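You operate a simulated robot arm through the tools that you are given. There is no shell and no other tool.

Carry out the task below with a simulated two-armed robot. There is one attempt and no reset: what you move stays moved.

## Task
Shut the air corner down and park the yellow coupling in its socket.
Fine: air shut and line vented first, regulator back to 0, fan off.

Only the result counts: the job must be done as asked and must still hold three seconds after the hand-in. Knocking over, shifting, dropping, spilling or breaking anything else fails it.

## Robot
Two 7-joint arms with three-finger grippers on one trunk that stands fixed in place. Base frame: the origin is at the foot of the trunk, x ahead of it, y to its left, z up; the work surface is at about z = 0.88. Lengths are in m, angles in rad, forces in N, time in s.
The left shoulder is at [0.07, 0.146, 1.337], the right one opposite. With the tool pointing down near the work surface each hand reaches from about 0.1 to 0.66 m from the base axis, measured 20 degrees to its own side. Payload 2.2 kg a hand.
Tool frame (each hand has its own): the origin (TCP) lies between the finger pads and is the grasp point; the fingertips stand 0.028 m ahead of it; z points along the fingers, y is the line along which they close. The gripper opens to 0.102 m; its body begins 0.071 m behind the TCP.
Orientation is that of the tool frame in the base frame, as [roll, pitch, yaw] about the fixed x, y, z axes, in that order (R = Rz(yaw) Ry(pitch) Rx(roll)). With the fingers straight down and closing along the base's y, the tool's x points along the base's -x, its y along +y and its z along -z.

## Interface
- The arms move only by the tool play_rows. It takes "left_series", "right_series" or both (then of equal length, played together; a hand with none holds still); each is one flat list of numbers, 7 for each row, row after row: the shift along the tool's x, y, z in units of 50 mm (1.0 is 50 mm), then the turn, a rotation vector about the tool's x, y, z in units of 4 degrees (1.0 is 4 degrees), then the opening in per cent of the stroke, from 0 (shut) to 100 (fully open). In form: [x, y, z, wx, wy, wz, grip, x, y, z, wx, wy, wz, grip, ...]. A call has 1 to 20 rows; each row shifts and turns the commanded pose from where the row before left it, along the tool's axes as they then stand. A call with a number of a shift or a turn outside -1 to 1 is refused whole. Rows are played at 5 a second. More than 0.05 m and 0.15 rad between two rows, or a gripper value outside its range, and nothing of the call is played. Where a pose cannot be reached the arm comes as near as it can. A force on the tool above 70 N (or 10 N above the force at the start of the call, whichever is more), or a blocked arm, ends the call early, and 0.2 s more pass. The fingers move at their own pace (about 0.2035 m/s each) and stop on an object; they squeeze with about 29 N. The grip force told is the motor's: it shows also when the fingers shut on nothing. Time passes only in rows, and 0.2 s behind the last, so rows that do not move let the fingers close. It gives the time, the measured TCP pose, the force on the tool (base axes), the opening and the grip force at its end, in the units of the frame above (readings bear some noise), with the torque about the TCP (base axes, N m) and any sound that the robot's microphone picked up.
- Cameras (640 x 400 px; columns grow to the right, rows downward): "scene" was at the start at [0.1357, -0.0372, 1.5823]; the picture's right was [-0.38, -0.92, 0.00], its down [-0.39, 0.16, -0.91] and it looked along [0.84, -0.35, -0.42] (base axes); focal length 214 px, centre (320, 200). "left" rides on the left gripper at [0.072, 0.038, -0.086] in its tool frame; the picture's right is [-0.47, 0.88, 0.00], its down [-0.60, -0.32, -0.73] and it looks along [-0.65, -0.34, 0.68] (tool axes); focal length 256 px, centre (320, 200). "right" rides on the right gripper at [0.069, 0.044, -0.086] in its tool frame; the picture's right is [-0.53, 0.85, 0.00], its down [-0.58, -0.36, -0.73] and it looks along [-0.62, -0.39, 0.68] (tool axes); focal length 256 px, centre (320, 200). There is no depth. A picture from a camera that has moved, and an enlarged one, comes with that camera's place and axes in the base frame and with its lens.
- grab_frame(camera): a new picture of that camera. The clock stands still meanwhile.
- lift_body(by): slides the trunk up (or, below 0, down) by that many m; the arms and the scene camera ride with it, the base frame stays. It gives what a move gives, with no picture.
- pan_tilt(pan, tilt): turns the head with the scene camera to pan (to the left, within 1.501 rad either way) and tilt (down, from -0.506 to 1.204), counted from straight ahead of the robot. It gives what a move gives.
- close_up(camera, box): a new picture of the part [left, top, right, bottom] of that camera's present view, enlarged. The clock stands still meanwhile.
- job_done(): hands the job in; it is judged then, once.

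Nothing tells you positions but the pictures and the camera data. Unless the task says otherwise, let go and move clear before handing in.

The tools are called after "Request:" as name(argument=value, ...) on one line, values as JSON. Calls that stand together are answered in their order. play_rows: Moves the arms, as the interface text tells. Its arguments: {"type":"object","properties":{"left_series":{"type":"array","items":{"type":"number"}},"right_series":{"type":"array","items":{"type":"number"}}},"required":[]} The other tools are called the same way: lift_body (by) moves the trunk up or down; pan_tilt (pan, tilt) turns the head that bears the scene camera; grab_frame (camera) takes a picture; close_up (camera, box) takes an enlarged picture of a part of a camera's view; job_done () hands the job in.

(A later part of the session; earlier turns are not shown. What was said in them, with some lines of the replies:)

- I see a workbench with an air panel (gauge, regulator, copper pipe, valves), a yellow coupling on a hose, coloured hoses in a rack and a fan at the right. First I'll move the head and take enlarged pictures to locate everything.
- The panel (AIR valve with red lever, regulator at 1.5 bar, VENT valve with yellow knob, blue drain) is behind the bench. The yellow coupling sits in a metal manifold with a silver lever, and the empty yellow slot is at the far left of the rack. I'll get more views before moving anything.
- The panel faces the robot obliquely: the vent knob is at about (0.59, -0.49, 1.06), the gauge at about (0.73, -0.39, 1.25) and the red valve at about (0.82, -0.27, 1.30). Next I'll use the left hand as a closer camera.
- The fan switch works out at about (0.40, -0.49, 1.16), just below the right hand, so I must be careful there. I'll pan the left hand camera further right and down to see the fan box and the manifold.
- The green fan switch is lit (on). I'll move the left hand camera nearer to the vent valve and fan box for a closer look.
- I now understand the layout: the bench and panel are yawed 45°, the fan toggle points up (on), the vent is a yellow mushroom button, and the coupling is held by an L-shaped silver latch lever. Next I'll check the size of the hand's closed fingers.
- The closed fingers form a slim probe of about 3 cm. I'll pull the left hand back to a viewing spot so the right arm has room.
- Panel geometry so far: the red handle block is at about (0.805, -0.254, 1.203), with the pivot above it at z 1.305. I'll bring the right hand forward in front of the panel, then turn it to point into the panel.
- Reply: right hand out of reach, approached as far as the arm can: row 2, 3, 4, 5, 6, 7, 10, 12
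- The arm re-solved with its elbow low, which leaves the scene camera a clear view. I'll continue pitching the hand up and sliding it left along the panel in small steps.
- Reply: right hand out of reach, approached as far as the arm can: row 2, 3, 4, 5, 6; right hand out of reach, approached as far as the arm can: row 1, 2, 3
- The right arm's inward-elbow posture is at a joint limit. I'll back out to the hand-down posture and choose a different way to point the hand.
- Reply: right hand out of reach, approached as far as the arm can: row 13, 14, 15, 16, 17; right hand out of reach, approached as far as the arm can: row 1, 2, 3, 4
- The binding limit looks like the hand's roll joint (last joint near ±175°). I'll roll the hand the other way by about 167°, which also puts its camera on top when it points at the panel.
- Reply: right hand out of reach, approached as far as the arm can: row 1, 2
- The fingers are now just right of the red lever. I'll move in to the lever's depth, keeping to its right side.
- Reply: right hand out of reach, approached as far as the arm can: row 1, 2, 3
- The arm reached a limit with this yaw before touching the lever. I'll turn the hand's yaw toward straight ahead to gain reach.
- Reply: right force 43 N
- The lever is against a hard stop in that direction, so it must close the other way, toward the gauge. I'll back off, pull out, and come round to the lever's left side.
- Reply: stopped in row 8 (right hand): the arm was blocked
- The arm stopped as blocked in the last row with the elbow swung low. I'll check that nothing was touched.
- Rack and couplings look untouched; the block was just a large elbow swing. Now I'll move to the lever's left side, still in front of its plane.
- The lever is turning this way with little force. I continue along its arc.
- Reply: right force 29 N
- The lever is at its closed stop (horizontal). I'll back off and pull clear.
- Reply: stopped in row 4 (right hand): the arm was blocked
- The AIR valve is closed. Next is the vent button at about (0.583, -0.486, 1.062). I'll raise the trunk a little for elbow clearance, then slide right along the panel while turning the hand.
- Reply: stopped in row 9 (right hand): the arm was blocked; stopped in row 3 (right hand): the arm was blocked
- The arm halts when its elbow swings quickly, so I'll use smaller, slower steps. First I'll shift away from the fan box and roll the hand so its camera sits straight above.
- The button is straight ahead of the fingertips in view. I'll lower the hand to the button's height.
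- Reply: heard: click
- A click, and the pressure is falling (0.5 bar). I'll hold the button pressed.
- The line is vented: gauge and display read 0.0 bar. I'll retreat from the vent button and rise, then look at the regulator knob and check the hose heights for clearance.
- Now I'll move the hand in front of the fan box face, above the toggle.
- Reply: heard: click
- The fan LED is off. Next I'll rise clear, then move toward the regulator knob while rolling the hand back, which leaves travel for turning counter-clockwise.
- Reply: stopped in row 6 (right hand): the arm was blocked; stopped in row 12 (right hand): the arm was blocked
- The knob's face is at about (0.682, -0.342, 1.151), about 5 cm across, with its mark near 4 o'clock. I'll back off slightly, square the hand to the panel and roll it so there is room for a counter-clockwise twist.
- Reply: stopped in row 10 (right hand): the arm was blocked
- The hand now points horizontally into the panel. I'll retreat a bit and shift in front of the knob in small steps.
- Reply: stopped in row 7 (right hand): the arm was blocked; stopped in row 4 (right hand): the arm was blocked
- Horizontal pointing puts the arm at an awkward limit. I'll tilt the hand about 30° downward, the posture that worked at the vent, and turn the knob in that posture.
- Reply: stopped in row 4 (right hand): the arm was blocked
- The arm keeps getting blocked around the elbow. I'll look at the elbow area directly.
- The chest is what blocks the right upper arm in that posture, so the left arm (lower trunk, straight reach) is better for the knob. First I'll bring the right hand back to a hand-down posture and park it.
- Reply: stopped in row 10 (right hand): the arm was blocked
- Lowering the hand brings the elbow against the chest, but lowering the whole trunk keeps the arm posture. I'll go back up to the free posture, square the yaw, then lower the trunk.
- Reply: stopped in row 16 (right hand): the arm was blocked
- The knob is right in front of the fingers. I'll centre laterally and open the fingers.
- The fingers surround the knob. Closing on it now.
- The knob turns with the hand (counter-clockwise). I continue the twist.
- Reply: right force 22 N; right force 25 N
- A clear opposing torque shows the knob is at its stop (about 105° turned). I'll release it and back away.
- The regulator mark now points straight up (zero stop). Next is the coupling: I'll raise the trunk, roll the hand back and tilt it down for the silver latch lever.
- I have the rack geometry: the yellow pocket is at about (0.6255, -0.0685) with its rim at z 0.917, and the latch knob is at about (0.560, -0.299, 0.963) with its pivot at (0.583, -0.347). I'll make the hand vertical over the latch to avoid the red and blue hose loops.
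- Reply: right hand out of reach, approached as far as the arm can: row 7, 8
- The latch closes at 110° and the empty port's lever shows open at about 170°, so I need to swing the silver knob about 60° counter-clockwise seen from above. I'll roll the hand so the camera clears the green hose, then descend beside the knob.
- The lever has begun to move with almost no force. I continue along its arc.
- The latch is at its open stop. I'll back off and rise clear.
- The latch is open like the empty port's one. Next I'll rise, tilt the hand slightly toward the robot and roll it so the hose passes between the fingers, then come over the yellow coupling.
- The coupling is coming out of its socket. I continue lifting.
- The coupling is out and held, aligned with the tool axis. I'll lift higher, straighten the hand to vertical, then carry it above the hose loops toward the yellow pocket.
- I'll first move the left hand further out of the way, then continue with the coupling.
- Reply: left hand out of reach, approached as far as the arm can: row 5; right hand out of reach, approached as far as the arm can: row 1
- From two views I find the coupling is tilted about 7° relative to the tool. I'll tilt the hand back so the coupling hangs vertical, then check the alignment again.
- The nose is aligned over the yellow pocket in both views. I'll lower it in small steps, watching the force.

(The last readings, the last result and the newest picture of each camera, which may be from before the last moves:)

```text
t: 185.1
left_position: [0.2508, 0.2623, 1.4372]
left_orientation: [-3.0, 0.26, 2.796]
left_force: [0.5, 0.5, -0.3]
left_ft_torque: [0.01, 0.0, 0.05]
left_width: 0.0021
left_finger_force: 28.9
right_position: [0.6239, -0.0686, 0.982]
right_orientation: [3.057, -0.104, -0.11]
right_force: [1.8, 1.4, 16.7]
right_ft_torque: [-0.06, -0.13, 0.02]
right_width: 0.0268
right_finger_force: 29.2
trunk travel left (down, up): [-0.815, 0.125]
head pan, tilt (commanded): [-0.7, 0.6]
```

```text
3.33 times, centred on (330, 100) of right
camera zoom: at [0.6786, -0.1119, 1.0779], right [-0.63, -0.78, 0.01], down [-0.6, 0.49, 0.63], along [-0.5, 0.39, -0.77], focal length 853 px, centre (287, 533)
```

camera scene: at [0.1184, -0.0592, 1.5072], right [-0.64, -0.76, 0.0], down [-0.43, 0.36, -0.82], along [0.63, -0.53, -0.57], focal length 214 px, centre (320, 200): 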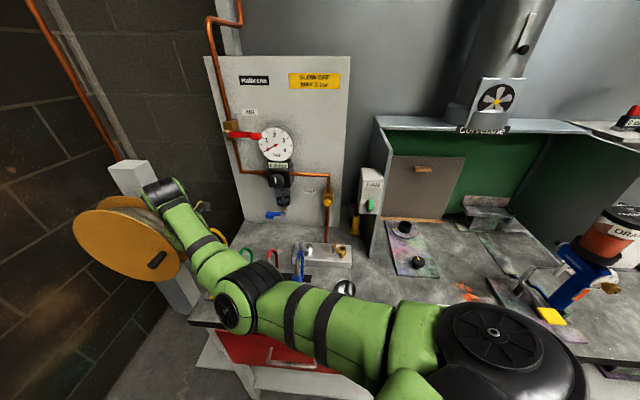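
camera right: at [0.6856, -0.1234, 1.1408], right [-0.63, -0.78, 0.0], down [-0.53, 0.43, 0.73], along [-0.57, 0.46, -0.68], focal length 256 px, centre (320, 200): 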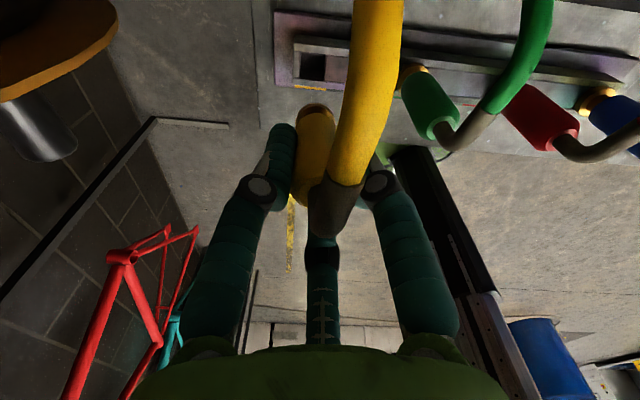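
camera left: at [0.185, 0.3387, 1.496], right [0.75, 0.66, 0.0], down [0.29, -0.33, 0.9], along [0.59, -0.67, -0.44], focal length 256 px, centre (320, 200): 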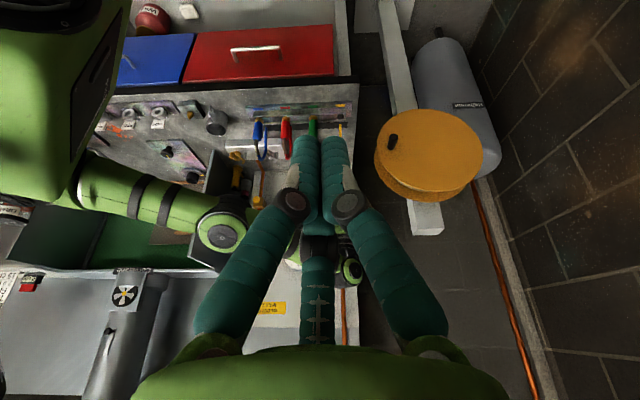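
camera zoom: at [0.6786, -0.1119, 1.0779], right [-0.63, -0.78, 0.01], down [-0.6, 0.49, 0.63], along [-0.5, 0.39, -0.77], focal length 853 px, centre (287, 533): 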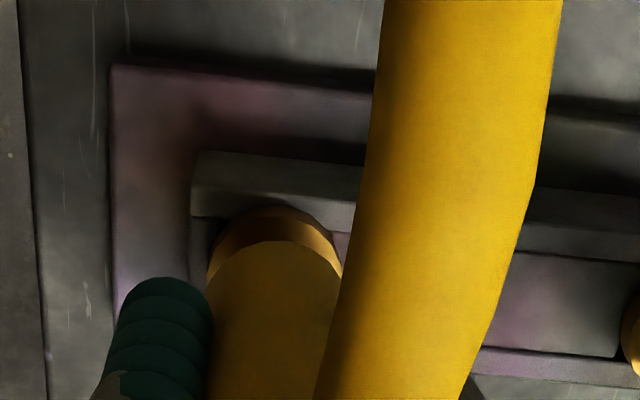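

The coupling is seated: 17 N of upward contact, and its ring is level with the neighbours. I'll relax the push slightly and open the fingers.

Request:
play_rows(right_series=[0.006, 0.005, -0.06, 0, 0, 0, 0, 0, 0, 0, 0, 0, 0, 0])

Request:
play_rows(right_series=[0, 0, 0, 0, 0, 0, 30, 0, 0, 0, 0, 0, 0, 38, 0, 0, 0, 0, 0, 0, 45, 0, 0, 0, 0, 0, 0, 45])

Request:
close_up(camera="left", box=[290, 80, 400, 160])

Request:
grab_frame(camera="right")

```text
t: 185.7
left_position: [0.2531, 0.261, 1.4361]
left_orientation: [-2.999, 0.258, 2.795]
left_force: [0.8, 0.5, 1.0]
left_ft_torque: [-0.01, 0.0, 0.01]
left_width: 0.002
left_finger_force: 29.1
right_position: [0.6232, -0.0694, 0.9811]
right_orientation: [3.061, -0.096, -0.106]
right_force: [1.9, 2.4, 7.5]
right_ft_torque: [0.05, -0.16, 0.05]
right_width: 0.0267
right_finger_force: 29.3
trunk travel left (down, up): [-0.815, 0.125]
head pan, tilt (commanded): [-0.7, 0.6]
```

```text
t: 186.7
left_position: [0.2543, 0.2608, 1.437]
left_orientation: [-2.998, 0.257, 2.794]
left_force: [-0.2, 0.5, -0.2]
left_ft_torque: [-0.01, -0.02, 0.0]
left_width: 0.0021
left_finger_force: 29.1
right_position: [0.6247, -0.0689, 0.9812]
right_orientation: [3.059, -0.096, -0.108]
right_force: [0.4, -0.7, 0.4]
right_ft_torque: [-0.02, -0.02, 0.01]
right_width: 0.0458
right_finger_force: 0.0
trunk travel left (down, up): [-0.815, 0.125]
head pan, tilt (commanded): [-0.7, 0.6]
```

```text
5.00 times, centred on (345, 120) of left
camera zoom: at [0.1849, 0.3389, 1.496], right [0.75, 0.66, 0.0], down [0.29, -0.33, 0.9], along [0.59, -0.67, -0.44], focal length 1280 px, centre (195, 600)
```

zoom: 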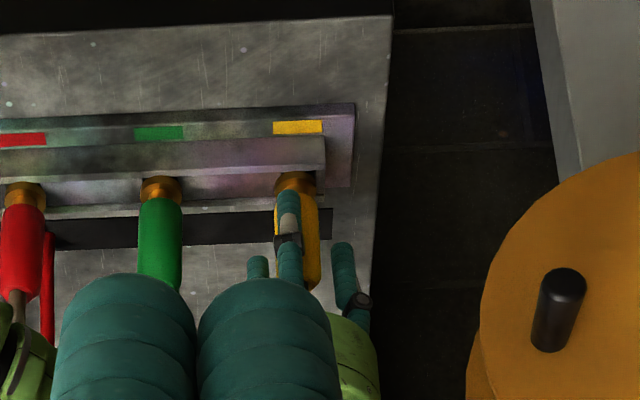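

```text
taken
camera right: at [0.68, -0.1129, 1.0773], right [-0.63, -0.78, 0.02], down [-0.59, 0.49, 0.64], along [-0.51, 0.39, -0.77], focal length 256 px, centre (320, 200)
```

right: 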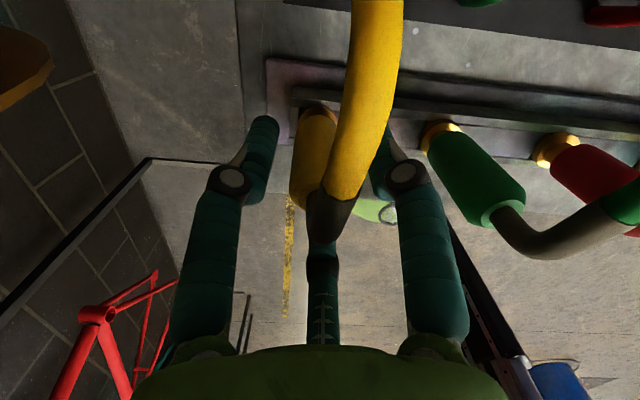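

Request:
play_rows(right_series=[0.0194, 0.0162, -0.198, 0, 0, 0, 45, 0.0194, 0.0162, -0.198, 0, 0, 0, 45, 0.029, 0.0244, -0.298, 0, 0, 0, 45])

Request:
close_up(camera="left", box=[290, 80, 400, 160])

Request:
grab_frame(camera="right")

```text
t: 187.5
left_position: [0.2539, 0.2616, 1.4362]
left_orientation: [-2.999, 0.256, 2.794]
left_force: [-0.3, -0.6, 0.3]
left_ft_torque: [0.03, -0.02, -0.04]
left_width: 0.0021
left_finger_force: 29.9
right_position: [0.6252, -0.0682, 1.0157]
right_orientation: [3.06, -0.1, -0.108]
right_force: [-0.6, -1.0, -0.1]
right_ft_torque: [0.0, 0.05, 0.01]
right_width: 0.0459
right_finger_force: 0.0
trunk travel left (down, up): [-0.815, 0.125]
head pan, tilt (commanded): [-0.7, 0.6]
```

```text
5.00 times, centred on (345, 120) of left
camera zoom: at [0.1845, 0.339, 1.496], right [0.75, 0.66, 0.0], down [0.29, -0.33, 0.9], along [0.59, -0.67, -0.44], focal length 1280 px, centre (195, 600)
```

zoom: 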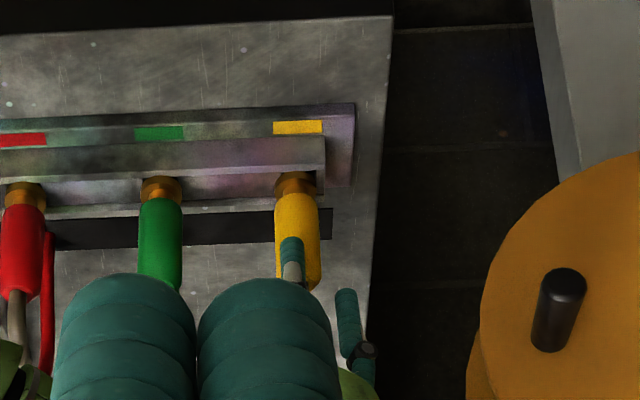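

```text
taken
camera right: at [0.6809, -0.1127, 1.1124], right [-0.63, -0.78, 0.02], down [-0.59, 0.49, 0.64], along [-0.51, 0.39, -0.77], focal length 256 px, centre (320, 200)
```

right: 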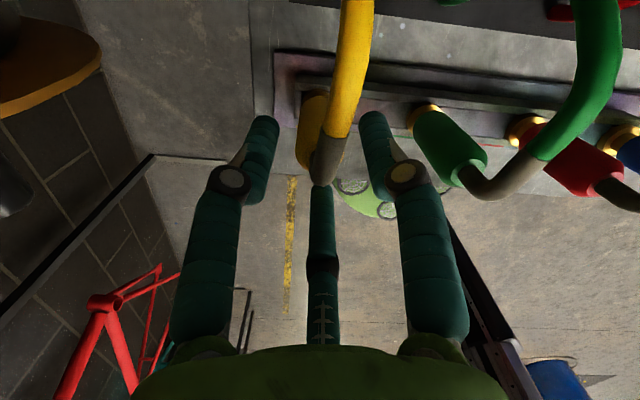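

The coupling stands by itself in the yellow pocket. I'll retreat the rest of the way up.

Request:
play_rows(right_series=[0.029, 0.0244, -0.298, 0, 0, 0, 45, 0.029, 0.0244, -0.298, 0, 0, 0, 45, 0.029, 0.0244, -0.298, 0, 0, 0, 45, 0.029, 0.0244, -0.298, 0, 0, 0, 45, 0.029, 0.0244, -0.298, 0, 0, 0, 45, 0.029, 0.0244, -0.298, 0, 0, 0, 45, 0.029, 0.0244, -0.298, 0, 0, 0, 45, 0.029, 0.0244, -0.298, 0, 0, 0, 45])

Request:
grab_frame(camera="right")

Request:
grab_frame(camera="scene")

Request:
close_up(camera="left", box=[250, 70, 420, 170])

```text
t: 189.3
left_position: [0.2532, 0.2612, 1.4378]
left_orientation: [-2.997, 0.258, 2.794]
left_force: [-0.6, 0.3, 0.5]
left_ft_torque: [-0.04, -0.01, -0.03]
left_width: 0.0019
left_finger_force: 29.0
right_position: [0.6242, -0.0709, 1.1359]
right_orientation: [3.059, -0.098, -0.108]
right_force: [-0.1, 1.1, -0.1]
right_ft_torque: [0.02, 0.02, 0.02]
right_width: 0.0461
right_finger_force: 0.1
trunk travel left (down, up): [-0.815, 0.125]
head pan, tilt (commanded): [-0.7, 0.6]
```

```text
taken
camera right: at [0.6808, -0.1144, 1.232], right [-0.63, -0.78, 0.02], down [-0.59, 0.49, 0.64], along [-0.51, 0.39, -0.77], focal length 256 px, centre (320, 200)
```

right: 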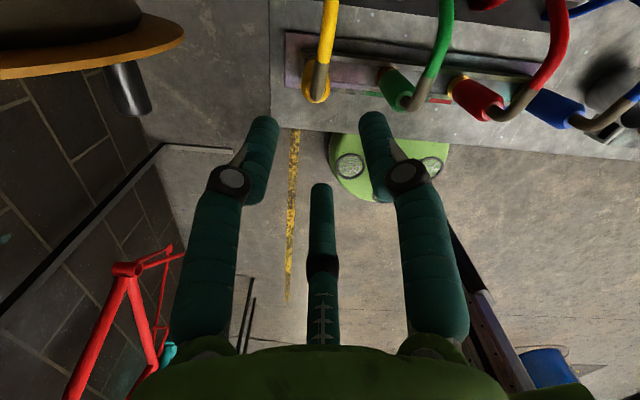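

```text
taken
camera scene: at [0.1177, -0.0591, 1.5073], right [-0.64, -0.76, 0.0], down [-0.43, 0.36, -0.83], along [0.63, -0.53, -0.56], focal length 214 px, centre (320, 200)
```

scene: 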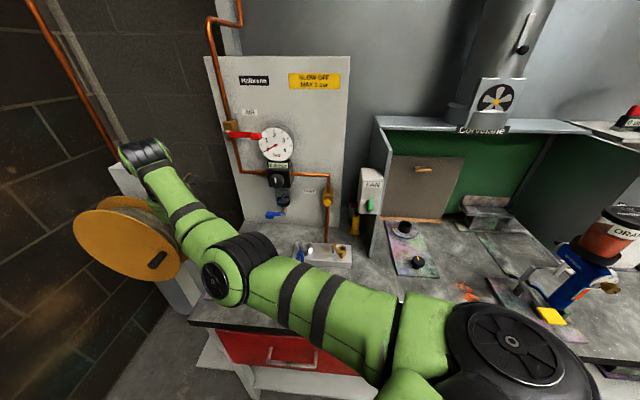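

```text
3.76 times, centred on (335, 120) of left
camera zoom: at [0.1843, 0.339, 1.496], right [0.75, 0.66, 0.0], down [0.29, -0.33, 0.9], along [0.59, -0.67, -0.44], focal length 964 px, centre (264, 501)
```

zoom: 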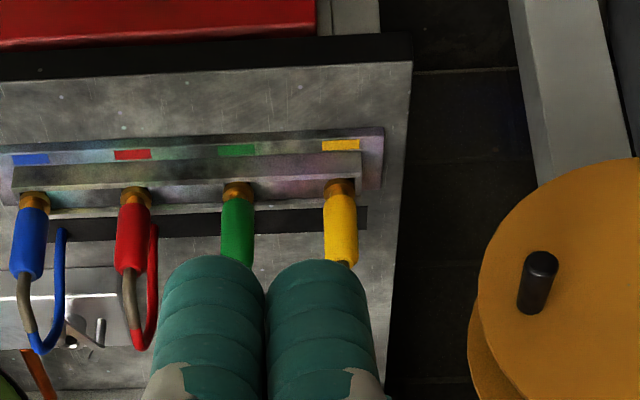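

All four couplings stand at the same level in the rack. I'll move the right hand well clear and then check every control once more.

Request:
play_rows(right_series=[0.039, 0.032, -0.397, 0, 0, 0, 45, 0.039, 0.032, -0.397, 0, 0, 0, 45, 0.039, 0.032, -0.397, 0, 0, 0, 45, -0.043, 0.385, 0, 0, 0, 0, 45, -0.043, 0.385, 0, 0, 0, 0, 45, -0.043, 0.385, 0, 0, 0, 0, 45, -0.043, 0.385, 0, 0, 0, 0, 45, -0.043, 0.385, 0, 0, 0, 0, 45, -0.043, 0.385, 0, 0, 0, 0, 45, -0.043, 0.385, 0, 0, 0, 0, 45, -0.043, 0.385, 0, 0, 0, 0, 45, -0.3, 0.2, -0.2, 0, 0, 0, 45, -0.3, 0.2, -0.2, 0, 0, 0, 45, -0.3, 0.2, -0.2, 0, 0, 0, 45])

Request:
grab_frame(camera="scene")

Request:
close_up(camera="scene", box=[200, 100, 390, 230])

Request:
close_up(camera="scene", box=[190, 220, 370, 320])

```text
t: 192.3
left_position: [0.2532, 0.2608, 1.4363]
left_orientation: [-3.0, 0.257, 2.794]
left_force: [0.1, 0.6, 0.0]
left_ft_torque: [-0.02, 0.03, 0.01]
left_width: 0.0022
left_finger_force: 28.9
right_position: [0.5805, -0.2583, 1.2371]
right_orientation: [3.061, -0.097, -0.108]
right_force: [0.7, 0.1, 0.0]
right_ft_torque: [0.04, -0.01, 0.01]
right_width: 0.0459
right_finger_force: 0.0
right hand out of reach, approached as far as the arm can: row 5, 6, 9, 12, 13, 14
trunk travel left (down, up): [-0.815, 0.125]
head pan, tilt (commanded): [-0.7, 0.6]
```

```text
taken
camera scene: at [0.1177, -0.0599, 1.5073], right [-0.64, -0.76, 0.0], down [-0.43, 0.36, -0.83], along [0.63, -0.53, -0.56], focal length 214 px, centre (320, 200)
```

scene: 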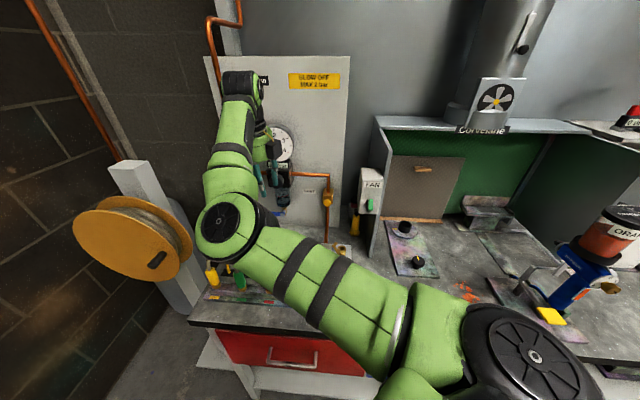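

```text
3.08 times, centred on (295, 165) of scene
camera zoom: at [0.1177, -0.0599, 1.5073], right [-0.64, -0.76, 0.0], down [-0.43, 0.36, -0.83], along [0.63, -0.53, -0.56], focal length 660 px, centre (397, 308)
```

zoom: 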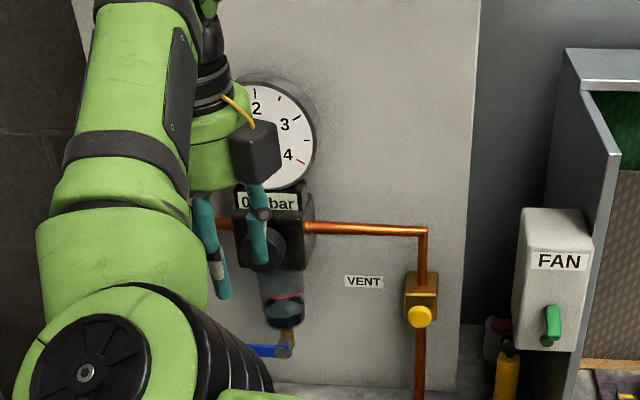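

```text
3.56 times, centred on (280, 270) of scene
camera zoom: at [0.1177, -0.0599, 1.5073], right [-0.64, -0.76, 0.0], down [-0.43, 0.36, -0.83], along [0.63, -0.53, -0.56], focal length 763 px, centre (462, -49)
```

zoom: 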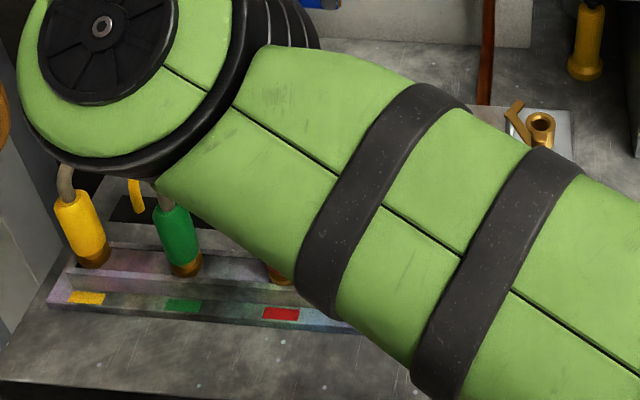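

Request:
play_rows(right_series=[-0.407, 0.34, -0.281, 0, 0, 0, 45, -0.407, 0.34, -0.281, 0, 0, 0, 45, -0.407, 0.34, -0.281, 0, 0, 0, 45, -0.407, 0.34, -0.281, 0, 0, 0, 45, -0.407, 0.34, -0.281, 0, 0, 0, 45, -0.407, 0.34, -0.281, 0, 0, 0, 45])

Request:
grab_frame(camera="scene")

Request:
grab_frame(camera="left")

Request:
grab_frame(camera="right")

```text
t: 193.7
left_position: [0.2525, 0.2621, 1.4375]
left_orientation: [-3.001, 0.259, 2.794]
left_force: [0.2, -0.7, -0.6]
left_ft_torque: [-0.01, -0.03, 0.03]
left_width: 0.0021
left_finger_force: 28.7
right_position: [0.4625, -0.3554, 1.3234]
right_orientation: [3.062, -0.098, -0.108]
right_force: [0.5, -0.2, 1.0]
right_ft_torque: [0.0, -0.03, 0.0]
right_width: 0.0458
right_finger_force: 0.0
right hand out of reach, approached as far as the arm can: row 1, 2, 3, 4
trunk travel left (down, up): [-0.815, 0.125]
head pan, tilt (commanded): [-0.7, 0.6]
```

```text
taken
camera scene: at [0.1168, -0.0594, 1.5074], right [-0.64, -0.76, 0.0], down [-0.43, 0.36, -0.83], along [0.63, -0.53, -0.56], focal length 214 px, centre (320, 200)
```

scene: 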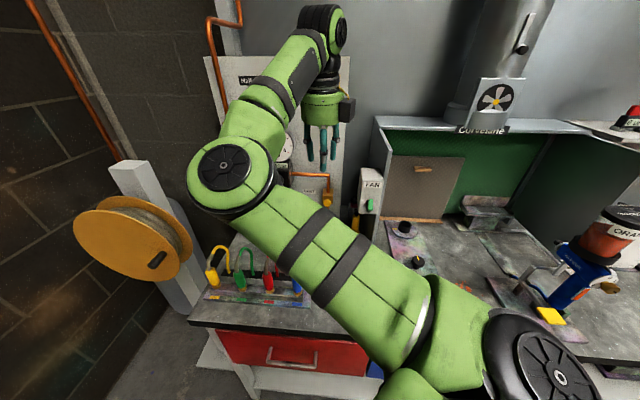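

```text
taken
camera left: at [0.1834, 0.3386, 1.4962], right [0.75, 0.66, 0.0], down [0.29, -0.33, 0.9], along [0.59, -0.67, -0.44], focal length 256 px, centre (320, 200)
```

left: 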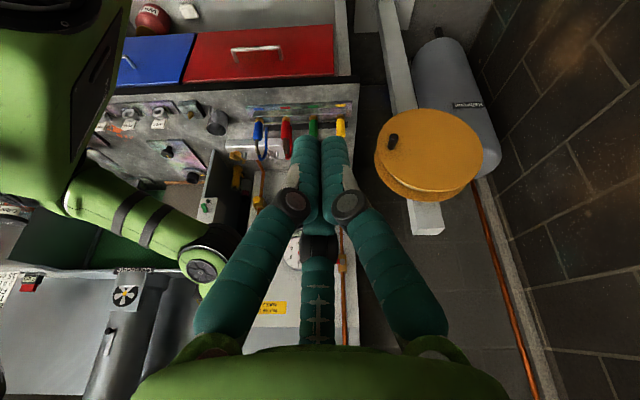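

```text
taken
camera right: at [0.5178, -0.3989, 1.419], right [-0.63, -0.78, 0.02], down [-0.59, 0.49, 0.64], along [-0.51, 0.39, -0.77], focal length 256 px, centre (320, 200)
```

right: 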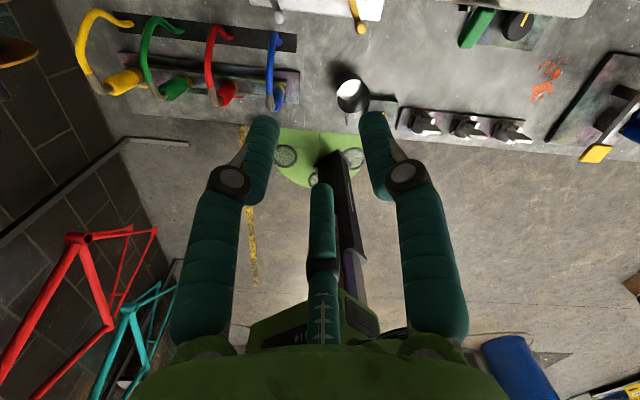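

Request:
play_rows(right_series=[-0.35, 0.4, -0.25, 0, 0, 0, 45, -0.35, 0.4, -0.25, 0, 0, 0, 45, -0.35, 0.4, -0.25, 0, 0, 0, 45, -0.35, 0.4, -0.25, 0, 0, 0, 45, -0.35, 0.4, -0.25, 0, 0, 0, 45])

Request:
pan_tilt(pan=-0.55, tilt=0.55)

Request:
grab_frame(camera="scene")

```text
t: 194.9
left_position: [0.2521, 0.2596, 1.4368]
left_orientation: [-3.001, 0.258, 2.794]
left_force: [0.6, 0.0, -1.0]
left_ft_torque: [0.0, -0.04, 0.01]
left_width: 0.0022
left_finger_force: 28.6
right_position: [0.354, -0.4385, 1.3846]
right_orientation: [3.061, -0.099, -0.107]
right_force: [-0.5, 0.4, -0.4]
right_ft_torque: [0.02, -0.03, 0.01]
right_width: 0.0459
right_finger_force: 0.0
trunk travel left (down, up): [-0.815, 0.125]
head pan, tilt (commanded): [-0.7, 0.6]
```

```text
t: 195.6
left_position: [0.2527, 0.2612, 1.4356]
left_orientation: [-3.001, 0.259, 2.794]
left_force: [-0.2, -0.1, -0.7]
left_ft_torque: [0.0, 0.02, 0.01]
left_width: 0.0021
left_finger_force: 28.9
right_position: [0.3562, -0.4359, 1.3839]
right_orientation: [3.061, -0.1, -0.108]
right_force: [-0.8, -0.1, -0.1]
right_ft_torque: [-0.01, -0.01, 0.03]
right_width: 0.0458
right_finger_force: 0.2
trunk travel left (down, up): [-0.815, 0.125]
head pan, tilt (commanded): [-0.55, 0.55]
```

```text
taken
camera scene: at [0.1266, -0.0494, 1.5118], right [-0.52, -0.85, 0.0], down [-0.45, 0.27, -0.85], along [0.73, -0.45, -0.52], focal length 214 px, centre (320, 200)
```

scene: 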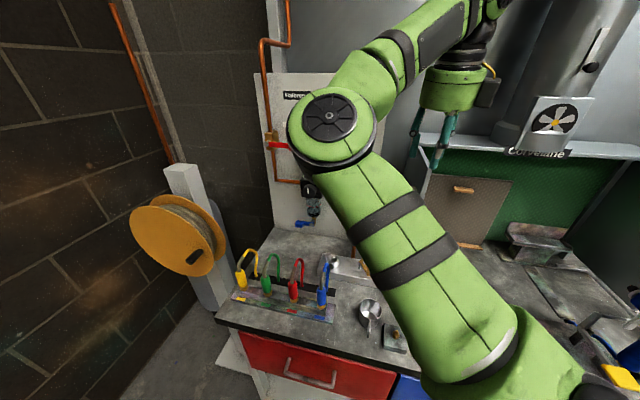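

Request:
close_up(camera="scene", box=[215, 230, 405, 350])

Request:
close_up(camera="scene", box=[240, 110, 340, 240])

Request:
close_up(camera="left", box=[170, 100, 360, 300])

```text
3.33 times, centred on (310, 290) of scene
camera zoom: at [0.1266, -0.0494, 1.5118], right [-0.52, -0.85, 0.0], down [-0.45, 0.27, -0.85], along [0.73, -0.45, -0.52], focal length 715 px, centre (353, -100)
```

zoom: 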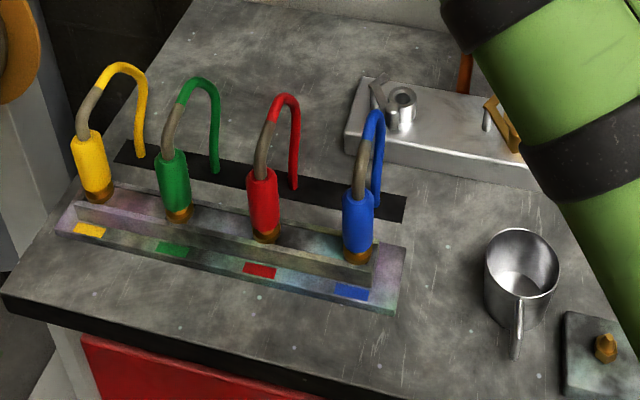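

```text
3.08 times, centred on (290, 175) of scene
camera zoom: at [0.1266, -0.0494, 1.5118], right [-0.52, -0.85, 0.0], down [-0.45, 0.27, -0.85], along [0.73, -0.45, -0.52], focal length 660 px, centre (412, 277)
```

zoom: 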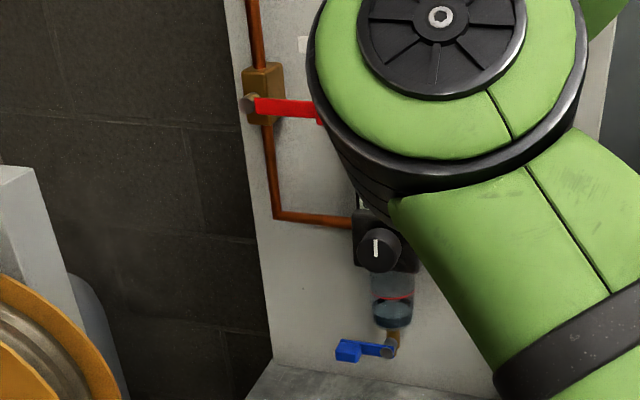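

```text
2.00 times, centred on (265, 200) of left
camera zoom: at [0.1843, 0.3387, 1.4961], right [0.75, 0.66, 0.0], down [0.29, -0.33, 0.9], along [0.59, -0.67, -0.44], focal length 512 px, centre (430, 200)
```

zoom: 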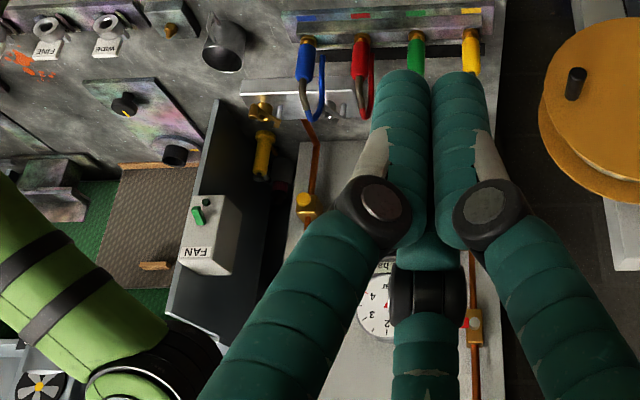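

The yellow coupling is upright in its socket, the red AIR lever is closed and the gauge last read 0.0 bar. The regulator mark is at its zero stop, the fan is off (LED dark, toggle down), and both hands are clear. I'm handing the job in.

Request:
job_done()

```text
The job is handed in.
```

The air corner is shut down, the yellow coupling is parked upright in its rack socket, and the job is handed in. The hand-in did not say whether it passed.

- **Air and vent:** I closed the AIR valve first. It is against its stop, with the red lever horizontal. I then held the vent button until the gauge and display read 0.0 bar.
- **Regulator:** I turned the knob counter-clockwise about 105° until it hit its stop. The mark now points straight up. I took that stop as zero, because the display shows line pressure rather than the setting.
- **Fan:** It is off, with the toggle down and the LED dark.
- **Coupling:** I opened the silver latch on the manifold, pulled the coupling out and seated it in the yellow socket. It sits at the same height as the other three. The latch is left open, like the one on the empty port.

I saw nothing else knocked or moved. The AIR lever first got pushed the wrong way, with about 40 N against its stop. It then closed normally the other way. Both hands were clear at hand-in.
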